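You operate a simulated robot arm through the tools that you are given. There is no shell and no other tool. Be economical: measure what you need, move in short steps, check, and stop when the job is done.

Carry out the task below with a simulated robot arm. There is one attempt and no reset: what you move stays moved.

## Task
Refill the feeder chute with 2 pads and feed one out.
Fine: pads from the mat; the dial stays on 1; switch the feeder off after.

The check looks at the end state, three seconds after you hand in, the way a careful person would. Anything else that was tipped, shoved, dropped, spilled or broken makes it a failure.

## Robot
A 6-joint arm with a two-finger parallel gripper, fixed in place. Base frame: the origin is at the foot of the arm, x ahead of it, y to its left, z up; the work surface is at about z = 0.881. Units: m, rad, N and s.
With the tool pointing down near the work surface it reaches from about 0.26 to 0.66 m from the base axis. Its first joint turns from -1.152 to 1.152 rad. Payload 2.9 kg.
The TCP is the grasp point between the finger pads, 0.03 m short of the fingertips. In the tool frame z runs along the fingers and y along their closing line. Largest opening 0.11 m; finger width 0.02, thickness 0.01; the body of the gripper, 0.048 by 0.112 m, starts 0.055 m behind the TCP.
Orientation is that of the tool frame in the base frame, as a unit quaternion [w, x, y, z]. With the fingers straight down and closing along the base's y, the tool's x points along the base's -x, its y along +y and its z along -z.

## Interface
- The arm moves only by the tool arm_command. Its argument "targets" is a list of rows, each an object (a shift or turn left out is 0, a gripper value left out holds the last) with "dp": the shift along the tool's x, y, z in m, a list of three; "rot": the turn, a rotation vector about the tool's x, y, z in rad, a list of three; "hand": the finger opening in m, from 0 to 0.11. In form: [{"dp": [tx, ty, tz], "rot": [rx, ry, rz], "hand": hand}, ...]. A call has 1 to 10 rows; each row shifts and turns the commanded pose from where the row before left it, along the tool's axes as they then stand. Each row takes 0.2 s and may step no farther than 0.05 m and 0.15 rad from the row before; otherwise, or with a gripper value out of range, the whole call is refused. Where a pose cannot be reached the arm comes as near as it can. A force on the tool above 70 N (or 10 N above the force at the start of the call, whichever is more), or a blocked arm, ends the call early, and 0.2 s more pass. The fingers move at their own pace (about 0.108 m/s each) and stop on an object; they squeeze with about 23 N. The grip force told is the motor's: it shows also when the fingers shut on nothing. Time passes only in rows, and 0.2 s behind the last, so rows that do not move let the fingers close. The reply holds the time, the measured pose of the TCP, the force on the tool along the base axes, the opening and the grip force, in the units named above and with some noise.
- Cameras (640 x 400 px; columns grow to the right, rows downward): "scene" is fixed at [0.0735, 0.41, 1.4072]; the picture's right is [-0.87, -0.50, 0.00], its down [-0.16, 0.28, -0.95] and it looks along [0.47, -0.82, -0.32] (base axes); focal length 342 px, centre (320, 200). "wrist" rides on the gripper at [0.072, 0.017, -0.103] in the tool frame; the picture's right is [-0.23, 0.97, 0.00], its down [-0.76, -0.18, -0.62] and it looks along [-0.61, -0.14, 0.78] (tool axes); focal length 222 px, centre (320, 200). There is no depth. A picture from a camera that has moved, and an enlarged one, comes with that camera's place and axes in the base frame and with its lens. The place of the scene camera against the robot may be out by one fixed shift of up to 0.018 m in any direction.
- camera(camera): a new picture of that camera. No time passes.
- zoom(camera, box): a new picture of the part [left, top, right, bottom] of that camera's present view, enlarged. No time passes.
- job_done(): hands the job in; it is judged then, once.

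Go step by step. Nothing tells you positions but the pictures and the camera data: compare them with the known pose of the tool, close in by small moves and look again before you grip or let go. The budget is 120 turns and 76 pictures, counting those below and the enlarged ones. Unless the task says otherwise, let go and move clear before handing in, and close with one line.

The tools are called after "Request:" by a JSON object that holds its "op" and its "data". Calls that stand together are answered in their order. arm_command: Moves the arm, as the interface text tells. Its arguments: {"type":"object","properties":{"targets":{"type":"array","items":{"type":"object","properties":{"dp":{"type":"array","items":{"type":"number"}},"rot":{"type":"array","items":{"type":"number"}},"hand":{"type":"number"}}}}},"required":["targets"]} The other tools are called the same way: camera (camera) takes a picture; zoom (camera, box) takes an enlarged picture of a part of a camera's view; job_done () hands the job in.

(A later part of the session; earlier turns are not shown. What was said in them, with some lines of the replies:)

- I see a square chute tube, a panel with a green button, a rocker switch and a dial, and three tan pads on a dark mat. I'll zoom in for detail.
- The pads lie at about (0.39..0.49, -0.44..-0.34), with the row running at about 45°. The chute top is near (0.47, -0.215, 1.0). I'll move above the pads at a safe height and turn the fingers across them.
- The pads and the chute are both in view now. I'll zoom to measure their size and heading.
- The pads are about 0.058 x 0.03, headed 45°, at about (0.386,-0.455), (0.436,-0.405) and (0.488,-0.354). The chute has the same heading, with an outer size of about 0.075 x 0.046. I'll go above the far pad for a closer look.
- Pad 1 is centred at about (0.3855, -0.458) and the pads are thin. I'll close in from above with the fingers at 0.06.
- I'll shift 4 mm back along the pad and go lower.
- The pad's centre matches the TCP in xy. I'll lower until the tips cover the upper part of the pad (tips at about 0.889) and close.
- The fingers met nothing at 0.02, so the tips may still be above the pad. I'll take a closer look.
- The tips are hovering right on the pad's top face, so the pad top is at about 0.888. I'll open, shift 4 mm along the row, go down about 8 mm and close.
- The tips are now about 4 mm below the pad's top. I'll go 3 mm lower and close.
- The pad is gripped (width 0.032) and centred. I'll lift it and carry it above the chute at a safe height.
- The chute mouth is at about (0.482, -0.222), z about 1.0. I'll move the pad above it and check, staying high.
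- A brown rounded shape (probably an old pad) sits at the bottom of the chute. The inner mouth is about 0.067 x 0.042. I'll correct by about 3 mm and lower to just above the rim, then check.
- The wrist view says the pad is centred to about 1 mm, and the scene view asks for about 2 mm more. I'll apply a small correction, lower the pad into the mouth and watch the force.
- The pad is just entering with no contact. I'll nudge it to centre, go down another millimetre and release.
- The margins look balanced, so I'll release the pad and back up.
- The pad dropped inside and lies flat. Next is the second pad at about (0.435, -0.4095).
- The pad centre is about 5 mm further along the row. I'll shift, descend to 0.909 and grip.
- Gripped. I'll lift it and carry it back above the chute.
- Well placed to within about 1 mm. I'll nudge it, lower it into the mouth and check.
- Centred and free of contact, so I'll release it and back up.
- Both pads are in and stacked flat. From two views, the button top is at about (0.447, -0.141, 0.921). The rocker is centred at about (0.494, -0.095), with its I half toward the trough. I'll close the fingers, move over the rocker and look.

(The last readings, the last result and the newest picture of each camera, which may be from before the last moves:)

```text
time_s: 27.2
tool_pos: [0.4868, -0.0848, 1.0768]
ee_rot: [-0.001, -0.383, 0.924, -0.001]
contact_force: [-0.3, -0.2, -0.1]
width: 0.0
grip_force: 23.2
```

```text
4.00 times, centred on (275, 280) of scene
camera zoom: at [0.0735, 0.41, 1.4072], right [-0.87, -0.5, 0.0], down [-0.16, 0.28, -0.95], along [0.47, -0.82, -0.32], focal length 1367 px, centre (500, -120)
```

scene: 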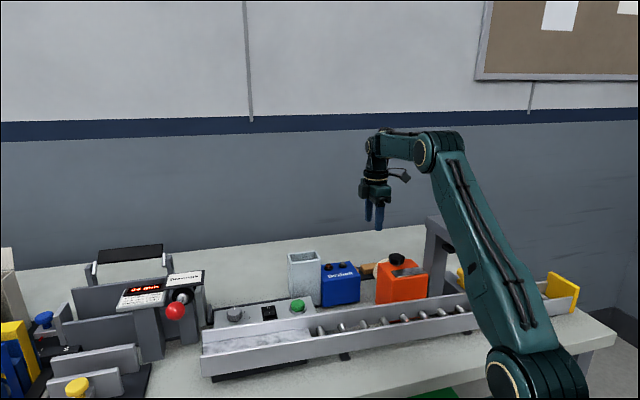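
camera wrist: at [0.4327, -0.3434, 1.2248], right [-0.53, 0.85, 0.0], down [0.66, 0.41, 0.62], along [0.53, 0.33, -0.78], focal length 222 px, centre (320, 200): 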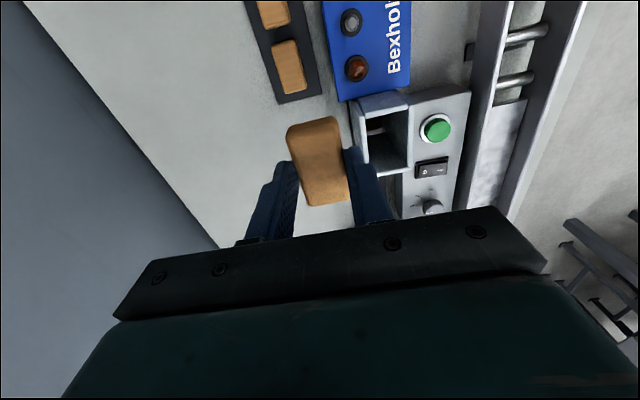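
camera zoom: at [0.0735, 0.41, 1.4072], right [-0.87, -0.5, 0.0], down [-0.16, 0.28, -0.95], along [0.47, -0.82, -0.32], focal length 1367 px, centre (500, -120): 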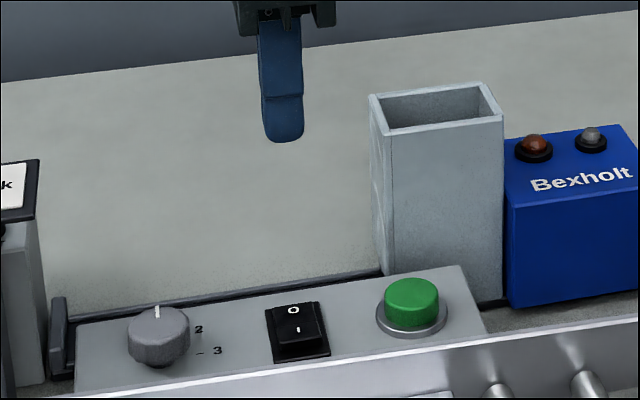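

Request:
{"op": "zoom", "data": {"camera": "scene", "box": [280, 300, 310, 325]}}

Request:
{"op": "zoom", "data": {"camera": "wrist", "box": [295, 65, 340, 130]}}

```text
16.00 times, centred on (295, 312) of scene
camera zoom: at [0.0735, 0.41, 1.4072], right [-0.87, -0.5, 0.0], down [-0.16, 0.28, -0.95], along [0.47, -0.82, -0.32], focal length 5467 px, centre (720, -1600)
```

zoom: 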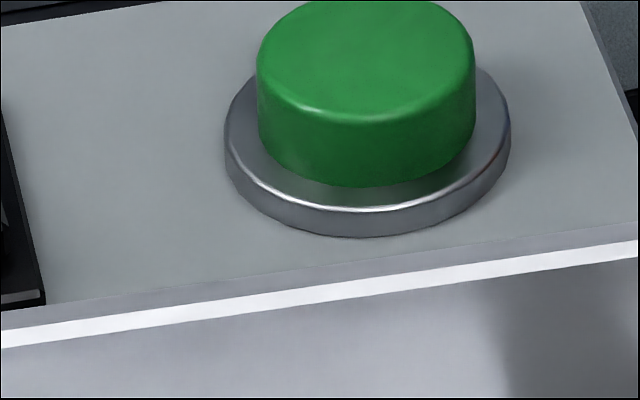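

```text
6.15 times, centred on (318, 98) of wrist
camera zoom: at [0.4232, -0.1234, 1.1814], right [-0.53, 0.85, 0.0], down [0.66, 0.41, 0.62], along [0.53, 0.33, -0.78], focal length 1367 px, centre (335, 831)
```

zoom: 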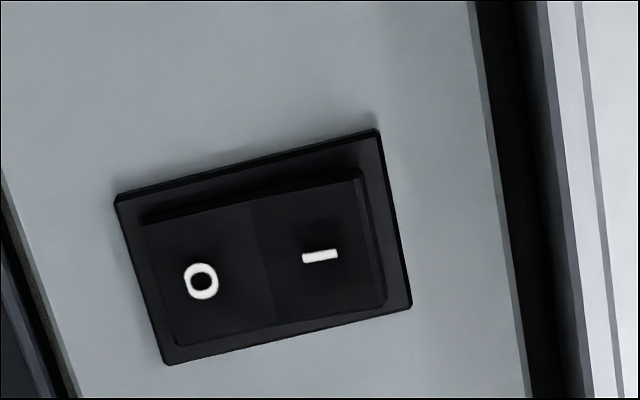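

The rocker's I end stands up, so the feeder is off. I'll press straight down on the I half, slowly.

Request:
{"op": "arm_command", "data": {"targets": [{"dp": [-0.003, 0, 0.04]}, {"dp": [0, 0, 0.04]}, {"dp": [0, 0, 0.02]}, {"dp": [0, 0, 0]}]}}

Request:
{"op": "zoom", "data": {"camera": "scene", "box": [255, 280, 315, 330]}}

Request:
{"op": "zoom", "data": {"camera": "wrist", "box": [240, 90, 400, 230]}}

```text
time_s: 28.2
tool_pos: [0.4888, -0.0837, 0.9761]
ee_rot: [0.0, -0.383, 0.924, 0.001]
contact_force: [-1.3, 0.0, 0.2]
width: 0.0002
grip_force: 22.9
```

```text
8.00 times, centred on (285, 305) of scene
camera zoom: at [0.0735, 0.41, 1.4072], right [-0.87, -0.5, 0.0], down [-0.16, 0.28, -0.95], along [0.47, -0.82, -0.32], focal length 2734 px, centre (600, -640)
```

zoom: 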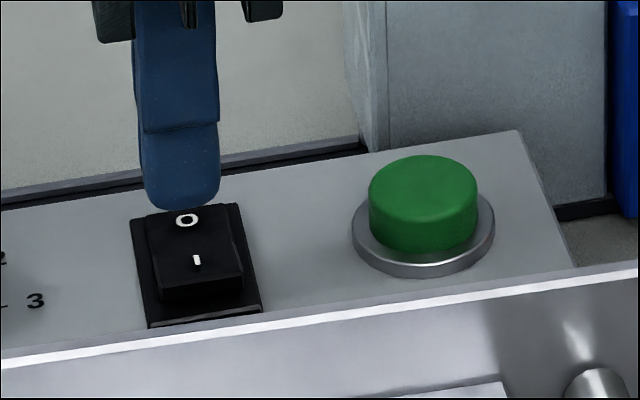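

```text
2.86 times, centred on (320, 160) of wrist
camera zoom: at [0.4246, -0.1231, 1.0805], right [-0.53, 0.85, 0.0], down [0.66, 0.41, 0.62], along [0.53, 0.33, -0.78], focal length 635 px, centre (320, 314)
```

zoom: 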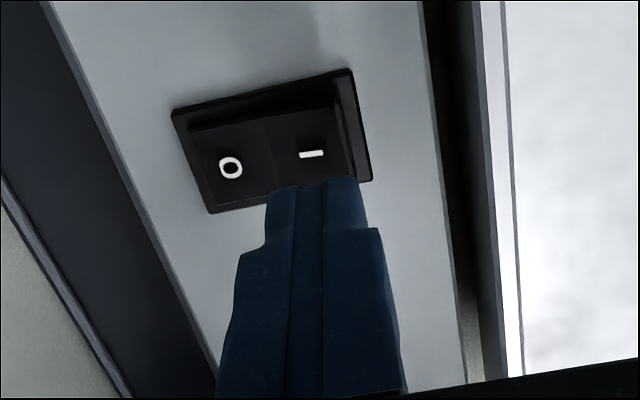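

Request:
{"op": "arm_command", "data": {"targets": [{"dp": [0.002, -0.001, 0.008]}, {"dp": [0, 0, 0.006]}, {"dp": [0, 0, 0.003]}, {"dp": [0, 0, 0.002]}, {"dp": [0, 0, 0.002]}]}}

Request:
{"op": "zoom", "data": {"camera": "scene", "box": [255, 280, 315, 330]}}

```text
time_s: 29.4
tool_pos: [0.488, -0.086, 0.9558]
ee_rot: [0.0, -0.383, 0.924, -0.001]
contact_force: [1.1, 0.7, 0.7]
width: 0.0003
grip_force: 22.9
```

```text
8.00 times, centred on (285, 305) of scene
camera zoom: at [0.0735, 0.41, 1.4072], right [-0.87, -0.5, 0.0], down [-0.16, 0.28, -0.95], along [0.47, -0.82, -0.32], focal length 2734 px, centre (600, -640)
```

zoom: 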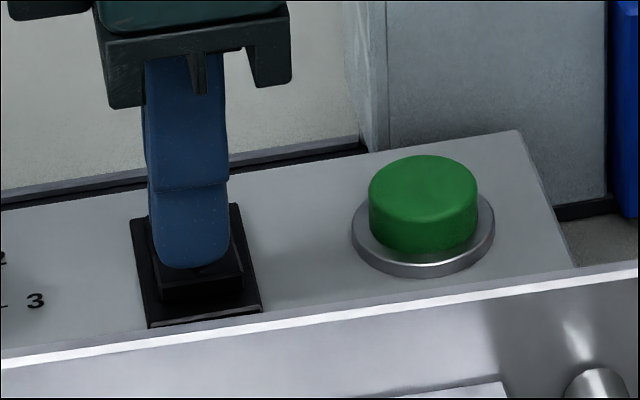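

Request:
{"op": "arm_command", "data": {"targets": [{"dp": [0, 0, 0.002]}, {"dp": [0, 0, 0.002]}, {"dp": [0, 0, 0.002]}]}}

Request:
{"op": "zoom", "data": {"camera": "scene", "box": [255, 280, 315, 330]}}

```text
time_s: 30.2
tool_pos: [0.4867, -0.086, 0.9491]
ee_rot: [0.0, -0.382, 0.924, 0.0]
contact_force: [0.7, -0.9, 0.2]
width: 0.0
grip_force: 23.3
```

```text
8.00 times, centred on (285, 305) of scene
camera zoom: at [0.0735, 0.41, 1.4072], right [-0.87, -0.5, 0.0], down [-0.16, 0.28, -0.95], along [0.47, -0.82, -0.32], focal length 2734 px, centre (600, -640)
```

zoom: 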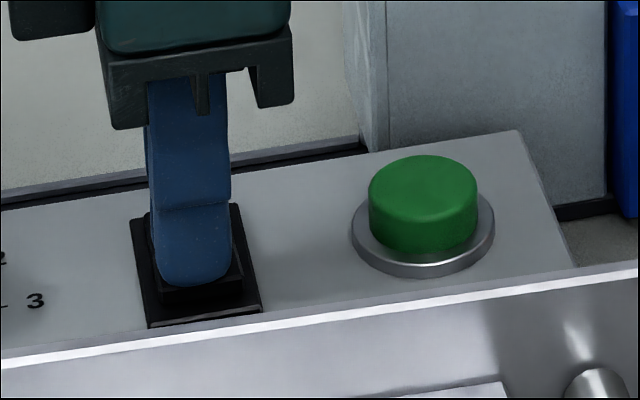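

Request:
{"op": "arm_command", "data": {"targets": [{"dp": [0, 0, 0.002]}, {"dp": [0, 0, 0.002]}, {"dp": [0, 0, 0.002]}]}}

```text
time_s: 31.0
tool_pos: [0.4873, -0.0863, 0.9492]
ee_rot: [0.001, -0.383, 0.924, -0.001]
contact_force: [-21.1, 8.8, 48.4]
width: 0.0
grip_force: 22.7
```

Firm contact at tip z 0.919. I'll back off and look at the rocker.

Request:
{"op": "arm_command", "data": {"targets": [{"dp": [0, 0, -0.006]}, {"dp": [0, 0, -0.03]}, {"dp": [0, 0, -0.03]}, {"dp": [0, 0, 0]}]}}

Request:
{"op": "zoom", "data": {"camera": "scene", "box": [255, 280, 315, 330]}}

Request:
{"op": "zoom", "data": {"camera": "wrist", "box": [280, 60, 360, 150]}}

```text
time_s: 32.0
tool_pos: [0.4884, -0.0872, 1.0105]
ee_rot: [0.0, -0.383, 0.924, 0.0]
contact_force: [-0.3, -0.7, 0.9]
width: 0.0
grip_force: 22.8
```

```text
8.00 times, centred on (285, 305) of scene
camera zoom: at [0.0735, 0.41, 1.4072], right [-0.87, -0.5, 0.0], down [-0.16, 0.28, -0.95], along [0.47, -0.82, -0.32], focal length 2734 px, centre (600, -640)
```

zoom: 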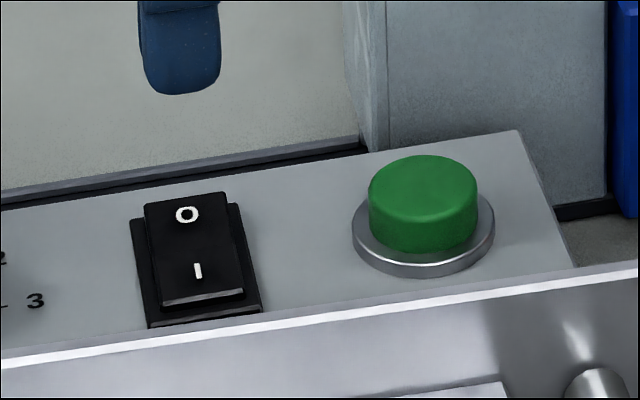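

```text
4.44 times, centred on (320, 105) of wrist
camera zoom: at [0.4248, -0.1262, 1.1156], right [-0.53, 0.85, 0.0], down [0.66, 0.41, 0.62], along [0.53, 0.33, -0.78], focal length 987 px, centre (320, 622)
```

zoom: 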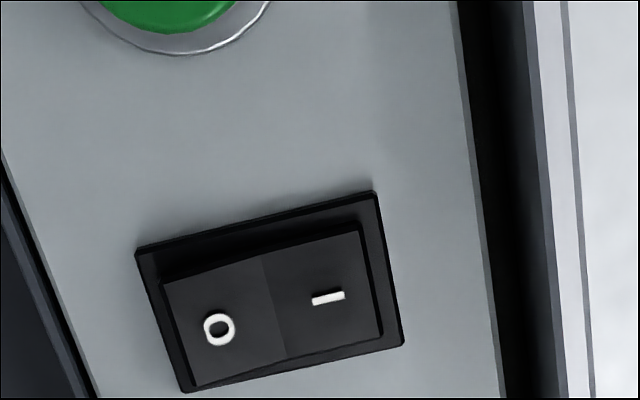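

The rocker is now on I. Next I'll move over the green button and press it, slightly off-centre away from the chute.

Request:
{"op": "arm_command", "data": {"targets": [{"dp": [0.0322, -0.001, 0]}, {"dp": [0.0321, -0.0015, 0]}, {"dp": [0, 0, 0.025]}, {"dp": [0, 0, 0.02]}, {"dp": [0, 0, 0]}]}}

Request:
{"op": "zoom", "data": {"camera": "scene", "box": [255, 250, 345, 330]}}

Request:
{"op": "zoom", "data": {"camera": "wrist", "box": [240, 60, 400, 230]}}

```text
time_s: 33.2
tool_pos: [0.4448, -0.1339, 0.9642]
ee_rot: [0.0, -0.383, 0.924, -0.001]
contact_force: [0.6, -0.8, -0.5]
width: 0.0002
grip_force: 23.1
```

```text
5.00 times, centred on (300, 290) of scene
camera zoom: at [0.0735, 0.41, 1.4072], right [-0.87, -0.5, 0.0], down [-0.16, 0.28, -0.95], along [0.47, -0.82, -0.32], focal length 1708 px, centre (420, -250)
```

zoom: 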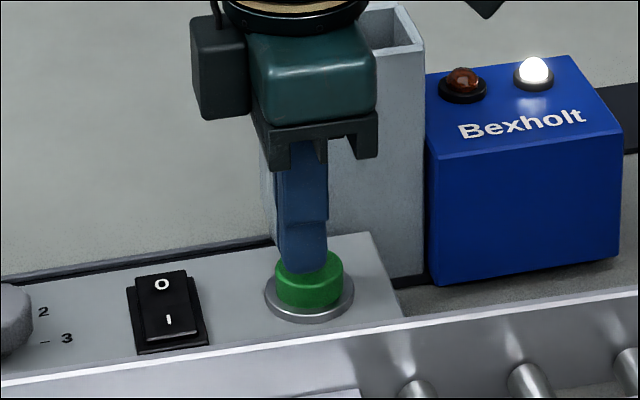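

```text
2.35 times, centred on (320, 145) of wrist
camera zoom: at [0.381, -0.1727, 1.0689], right [-0.53, 0.85, 0.0], down [0.66, 0.41, 0.62], along [0.53, 0.33, -0.78], focal length 523 px, centre (320, 329)
```

zoom: 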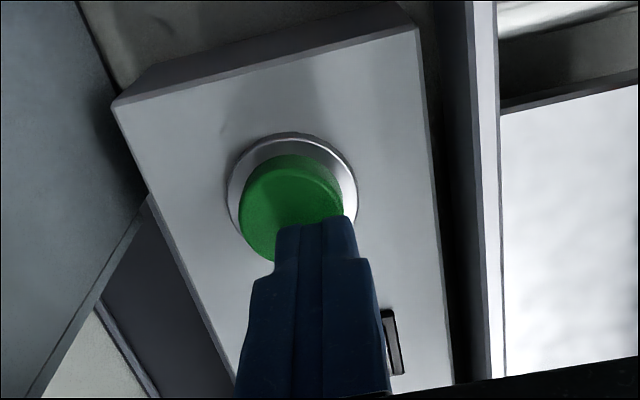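

The white ready lamp is lit, so the feeder has power. I'll centre a little more and press the button.

Request:
{"op": "arm_command", "data": {"targets": [{"dp": [0.004, -0.002, 0.004]}, {"dp": [0, 0, 0.004]}, {"dp": [0, 0, 0.003]}, {"dp": [0, 0, 0.002]}, {"dp": [0, 0, 0.002]}, {"dp": [0, 0, 0]}]}}

Request:
{"op": "zoom", "data": {"camera": "scene", "box": [220, 230, 380, 340]}}

```text
time_s: 34.6
tool_pos: [0.4425, -0.1387, 0.9506]
ee_rot: [0.001, -0.383, 0.924, -0.001]
contact_force: [0.8, 2.3, 3.1]
width: 0.0002
grip_force: 22.8
```

```text
3.64 times, centred on (300, 285) of scene
camera zoom: at [0.0734, 0.4101, 1.4072], right [-0.87, -0.5, 0.0], down [-0.16, 0.28, -0.95], along [0.47, -0.82, -0.32], focal length 1242 px, centre (393, -109)
```

zoom: 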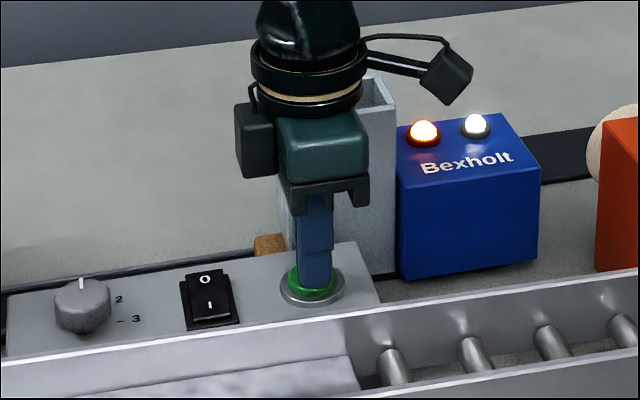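

The press registered: the amber lamp is on and a pad is coming out. I'll lift off the button and watch.

Request:
{"op": "arm_command", "data": {"targets": [{"dp": [0, 0, -0.02]}, {"dp": [0, 0, -0.04]}, {"dp": [0, 0, 0]}, {"dp": [0, 0, 0]}, {"dp": [0, 0, 0]}]}}

Request:
{"op": "zoom", "data": {"camera": "scene", "box": [220, 230, 380, 340]}}

```text
time_s: 35.8
tool_pos: [0.4409, -0.1383, 1.0125]
ee_rot: [0.0, -0.382, 0.924, 0.0]
contact_force: [0.8, 0.1, -0.4]
width: 0.0
grip_force: 22.8
```

```text
3.64 times, centred on (300, 285) of scene
camera zoom: at [0.0735, 0.41, 1.4072], right [-0.87, -0.5, 0.0], down [-0.16, 0.28, -0.95], along [0.47, -0.82, -0.32], focal length 1242 px, centre (393, -109)
```

zoom: 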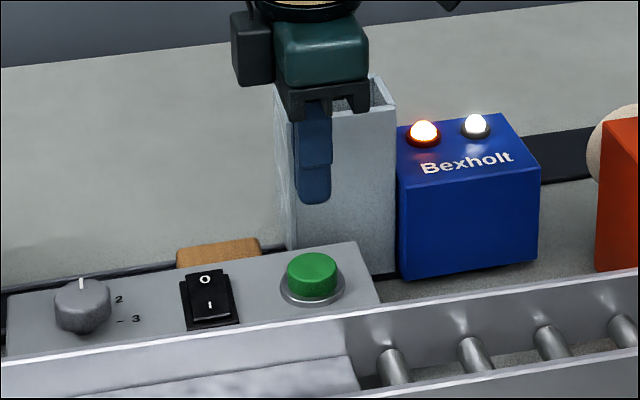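

The pad is sliding out along the channel and the cycle is still running. I'll move above the rocker's O half and wait for it to finish.

Request:
{"op": "arm_command", "data": {"targets": [{"dp": [-0.035, -0.0093, 0]}, {"dp": [-0.035, -0.0094, 0]}, {"dp": [0, 0, 0]}, {"dp": [0, 0, 0]}, {"dp": [0, 0, 0]}]}}

Request:
{"op": "zoom", "data": {"camera": "scene", "box": [220, 230, 380, 340]}}

Request:
{"op": "camera", "data": {"camera": "wrist"}}

```text
time_s: 37.0
tool_pos: [0.5039, -0.1018, 1.0122]
ee_rot: [0.0, -0.384, 0.924, 0.0]
contact_force: [-0.6, -1.0, -0.7]
width: 0.0003
grip_force: 23.4
```

```text
3.64 times, centred on (300, 285) of scene
camera zoom: at [0.0735, 0.41, 1.4072], right [-0.87, -0.5, 0.0], down [-0.16, 0.28, -0.95], along [0.47, -0.82, -0.32], focal length 1242 px, centre (393, -109)
```

zoom: 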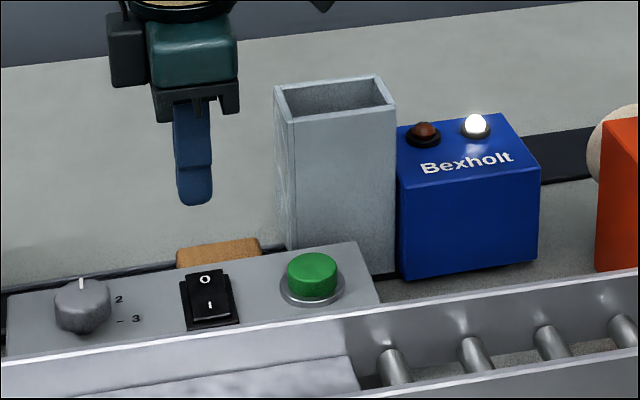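

```text
16 pictures are left
camera wrist: at [0.441, -0.1395, 1.116], right [-0.53, 0.85, 0.0], down [0.66, 0.41, 0.62], along [0.53, 0.33, -0.78], focal length 222 px, centre (320, 200)
```

wrist: 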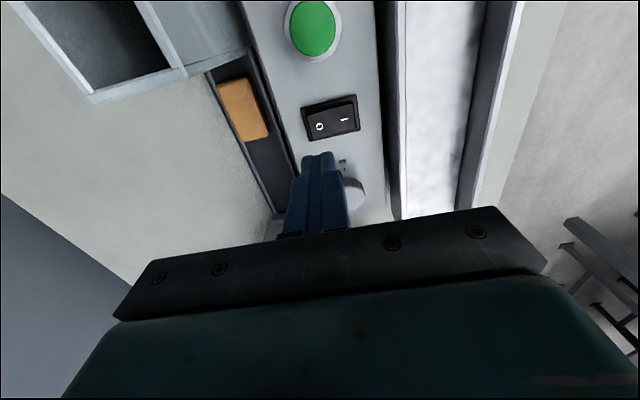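

The cycle has finished: the amber lamp is off, one pad is out in the channel and the ready lamp is lit. Now I'll press the O half to switch the feeder off.

Request:
{"op": "arm_command", "data": {"targets": [{"dp": [0.002, 0, 0.025]}, {"dp": [0, 0, 0.02]}, {"dp": [0, 0, 0.008]}, {"dp": [0, 0, 0.003]}, {"dp": [0, 0, 0.003]}, {"dp": [0, 0, 0.003]}, {"dp": [0, 0, 0.003]}]}}

Request:
{"op": "zoom", "data": {"camera": "scene", "box": [220, 230, 380, 340]}}

```text
time_s: 38.6
tool_pos: [0.5032, -0.1039, 0.9481]
ee_rot: [0.001, -0.383, 0.924, -0.002]
contact_force: [-9.3, 0.5, 29.5]
width: 0.0
grip_force: 23.2
```

```text
3.64 times, centred on (300, 285) of scene
camera zoom: at [0.0727, 0.4101, 1.4072], right [-0.87, -0.5, 0.0], down [-0.16, 0.28, -0.95], along [0.47, -0.82, -0.32], focal length 1242 px, centre (393, -109)
```

zoom: 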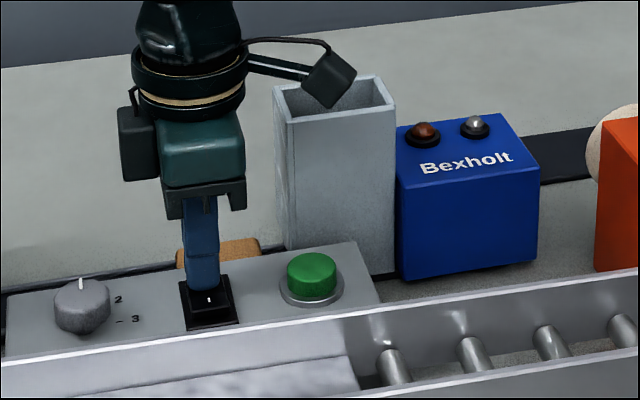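

The lamp went out, so the feeder is off. I'll lift clear and verify.

Request:
{"op": "arm_command", "data": {"targets": [{"dp": [0, 0, -0.008]}, {"dp": [0, 0, -0.04]}, {"dp": [0, 0, -0.05]}, {"dp": [0, 0, -0.05]}, {"dp": [0.03, 0, 0]}, {"dp": [0.04, 0, 0]}, {"dp": [0, 0, 0]}]}}

Request:
{"op": "camera", "data": {"camera": "wrist"}}

Request:
{"op": "camera", "data": {"camera": "scene"}}

Request:
{"op": "zoom", "data": {"camera": "scene", "box": [200, 240, 360, 340]}}

```text
time_s: 40.2
tool_pos: [0.4521, -0.1526, 1.0916]
ee_rot: [0.0, -0.382, 0.924, 0.001]
contact_force: [0.2, -0.2, -0.5]
width: 0.0
grip_force: 22.7
```

```text
14 pictures are left
camera wrist: at [0.3887, -0.1915, 1.1966], right [-0.53, 0.85, 0.0], down [0.66, 0.41, 0.62], along [0.53, 0.33, -0.78], focal length 222 px, centre (320, 200)
```

wrist: 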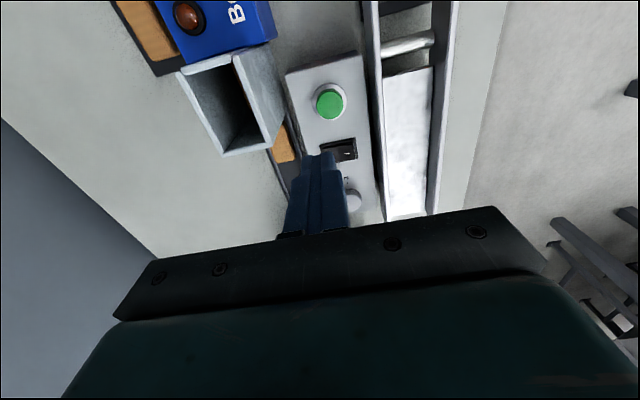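

```text
13 pictures are left
```

scene: 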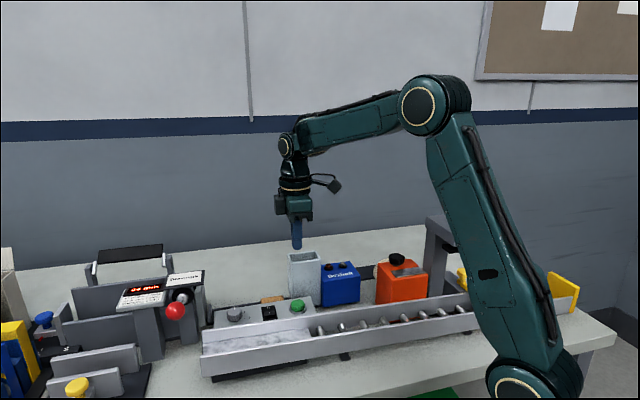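

```text
4.00 times, centred on (280, 290) of scene
camera zoom: at [0.0735, 0.41, 1.4072], right [-0.87, -0.5, 0.0], down [-0.16, 0.28, -0.95], along [0.47, -0.82, -0.32], focal length 1367 px, centre (480, -160)
```

zoom: 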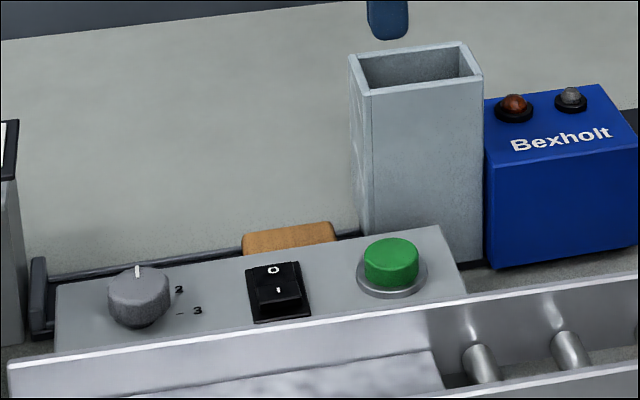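

One pad is out in the channel, the feeder is off with its lamps dark, the dial is untouched, and the arm is clear. I'm handing in.

Request:
{"op": "job_done", "data": {}}

```text
The job is handed in.
```

I put two pads from the mat into the chute and fed one out into the channel. The feeder is switched off again, and the dial is still on 1.
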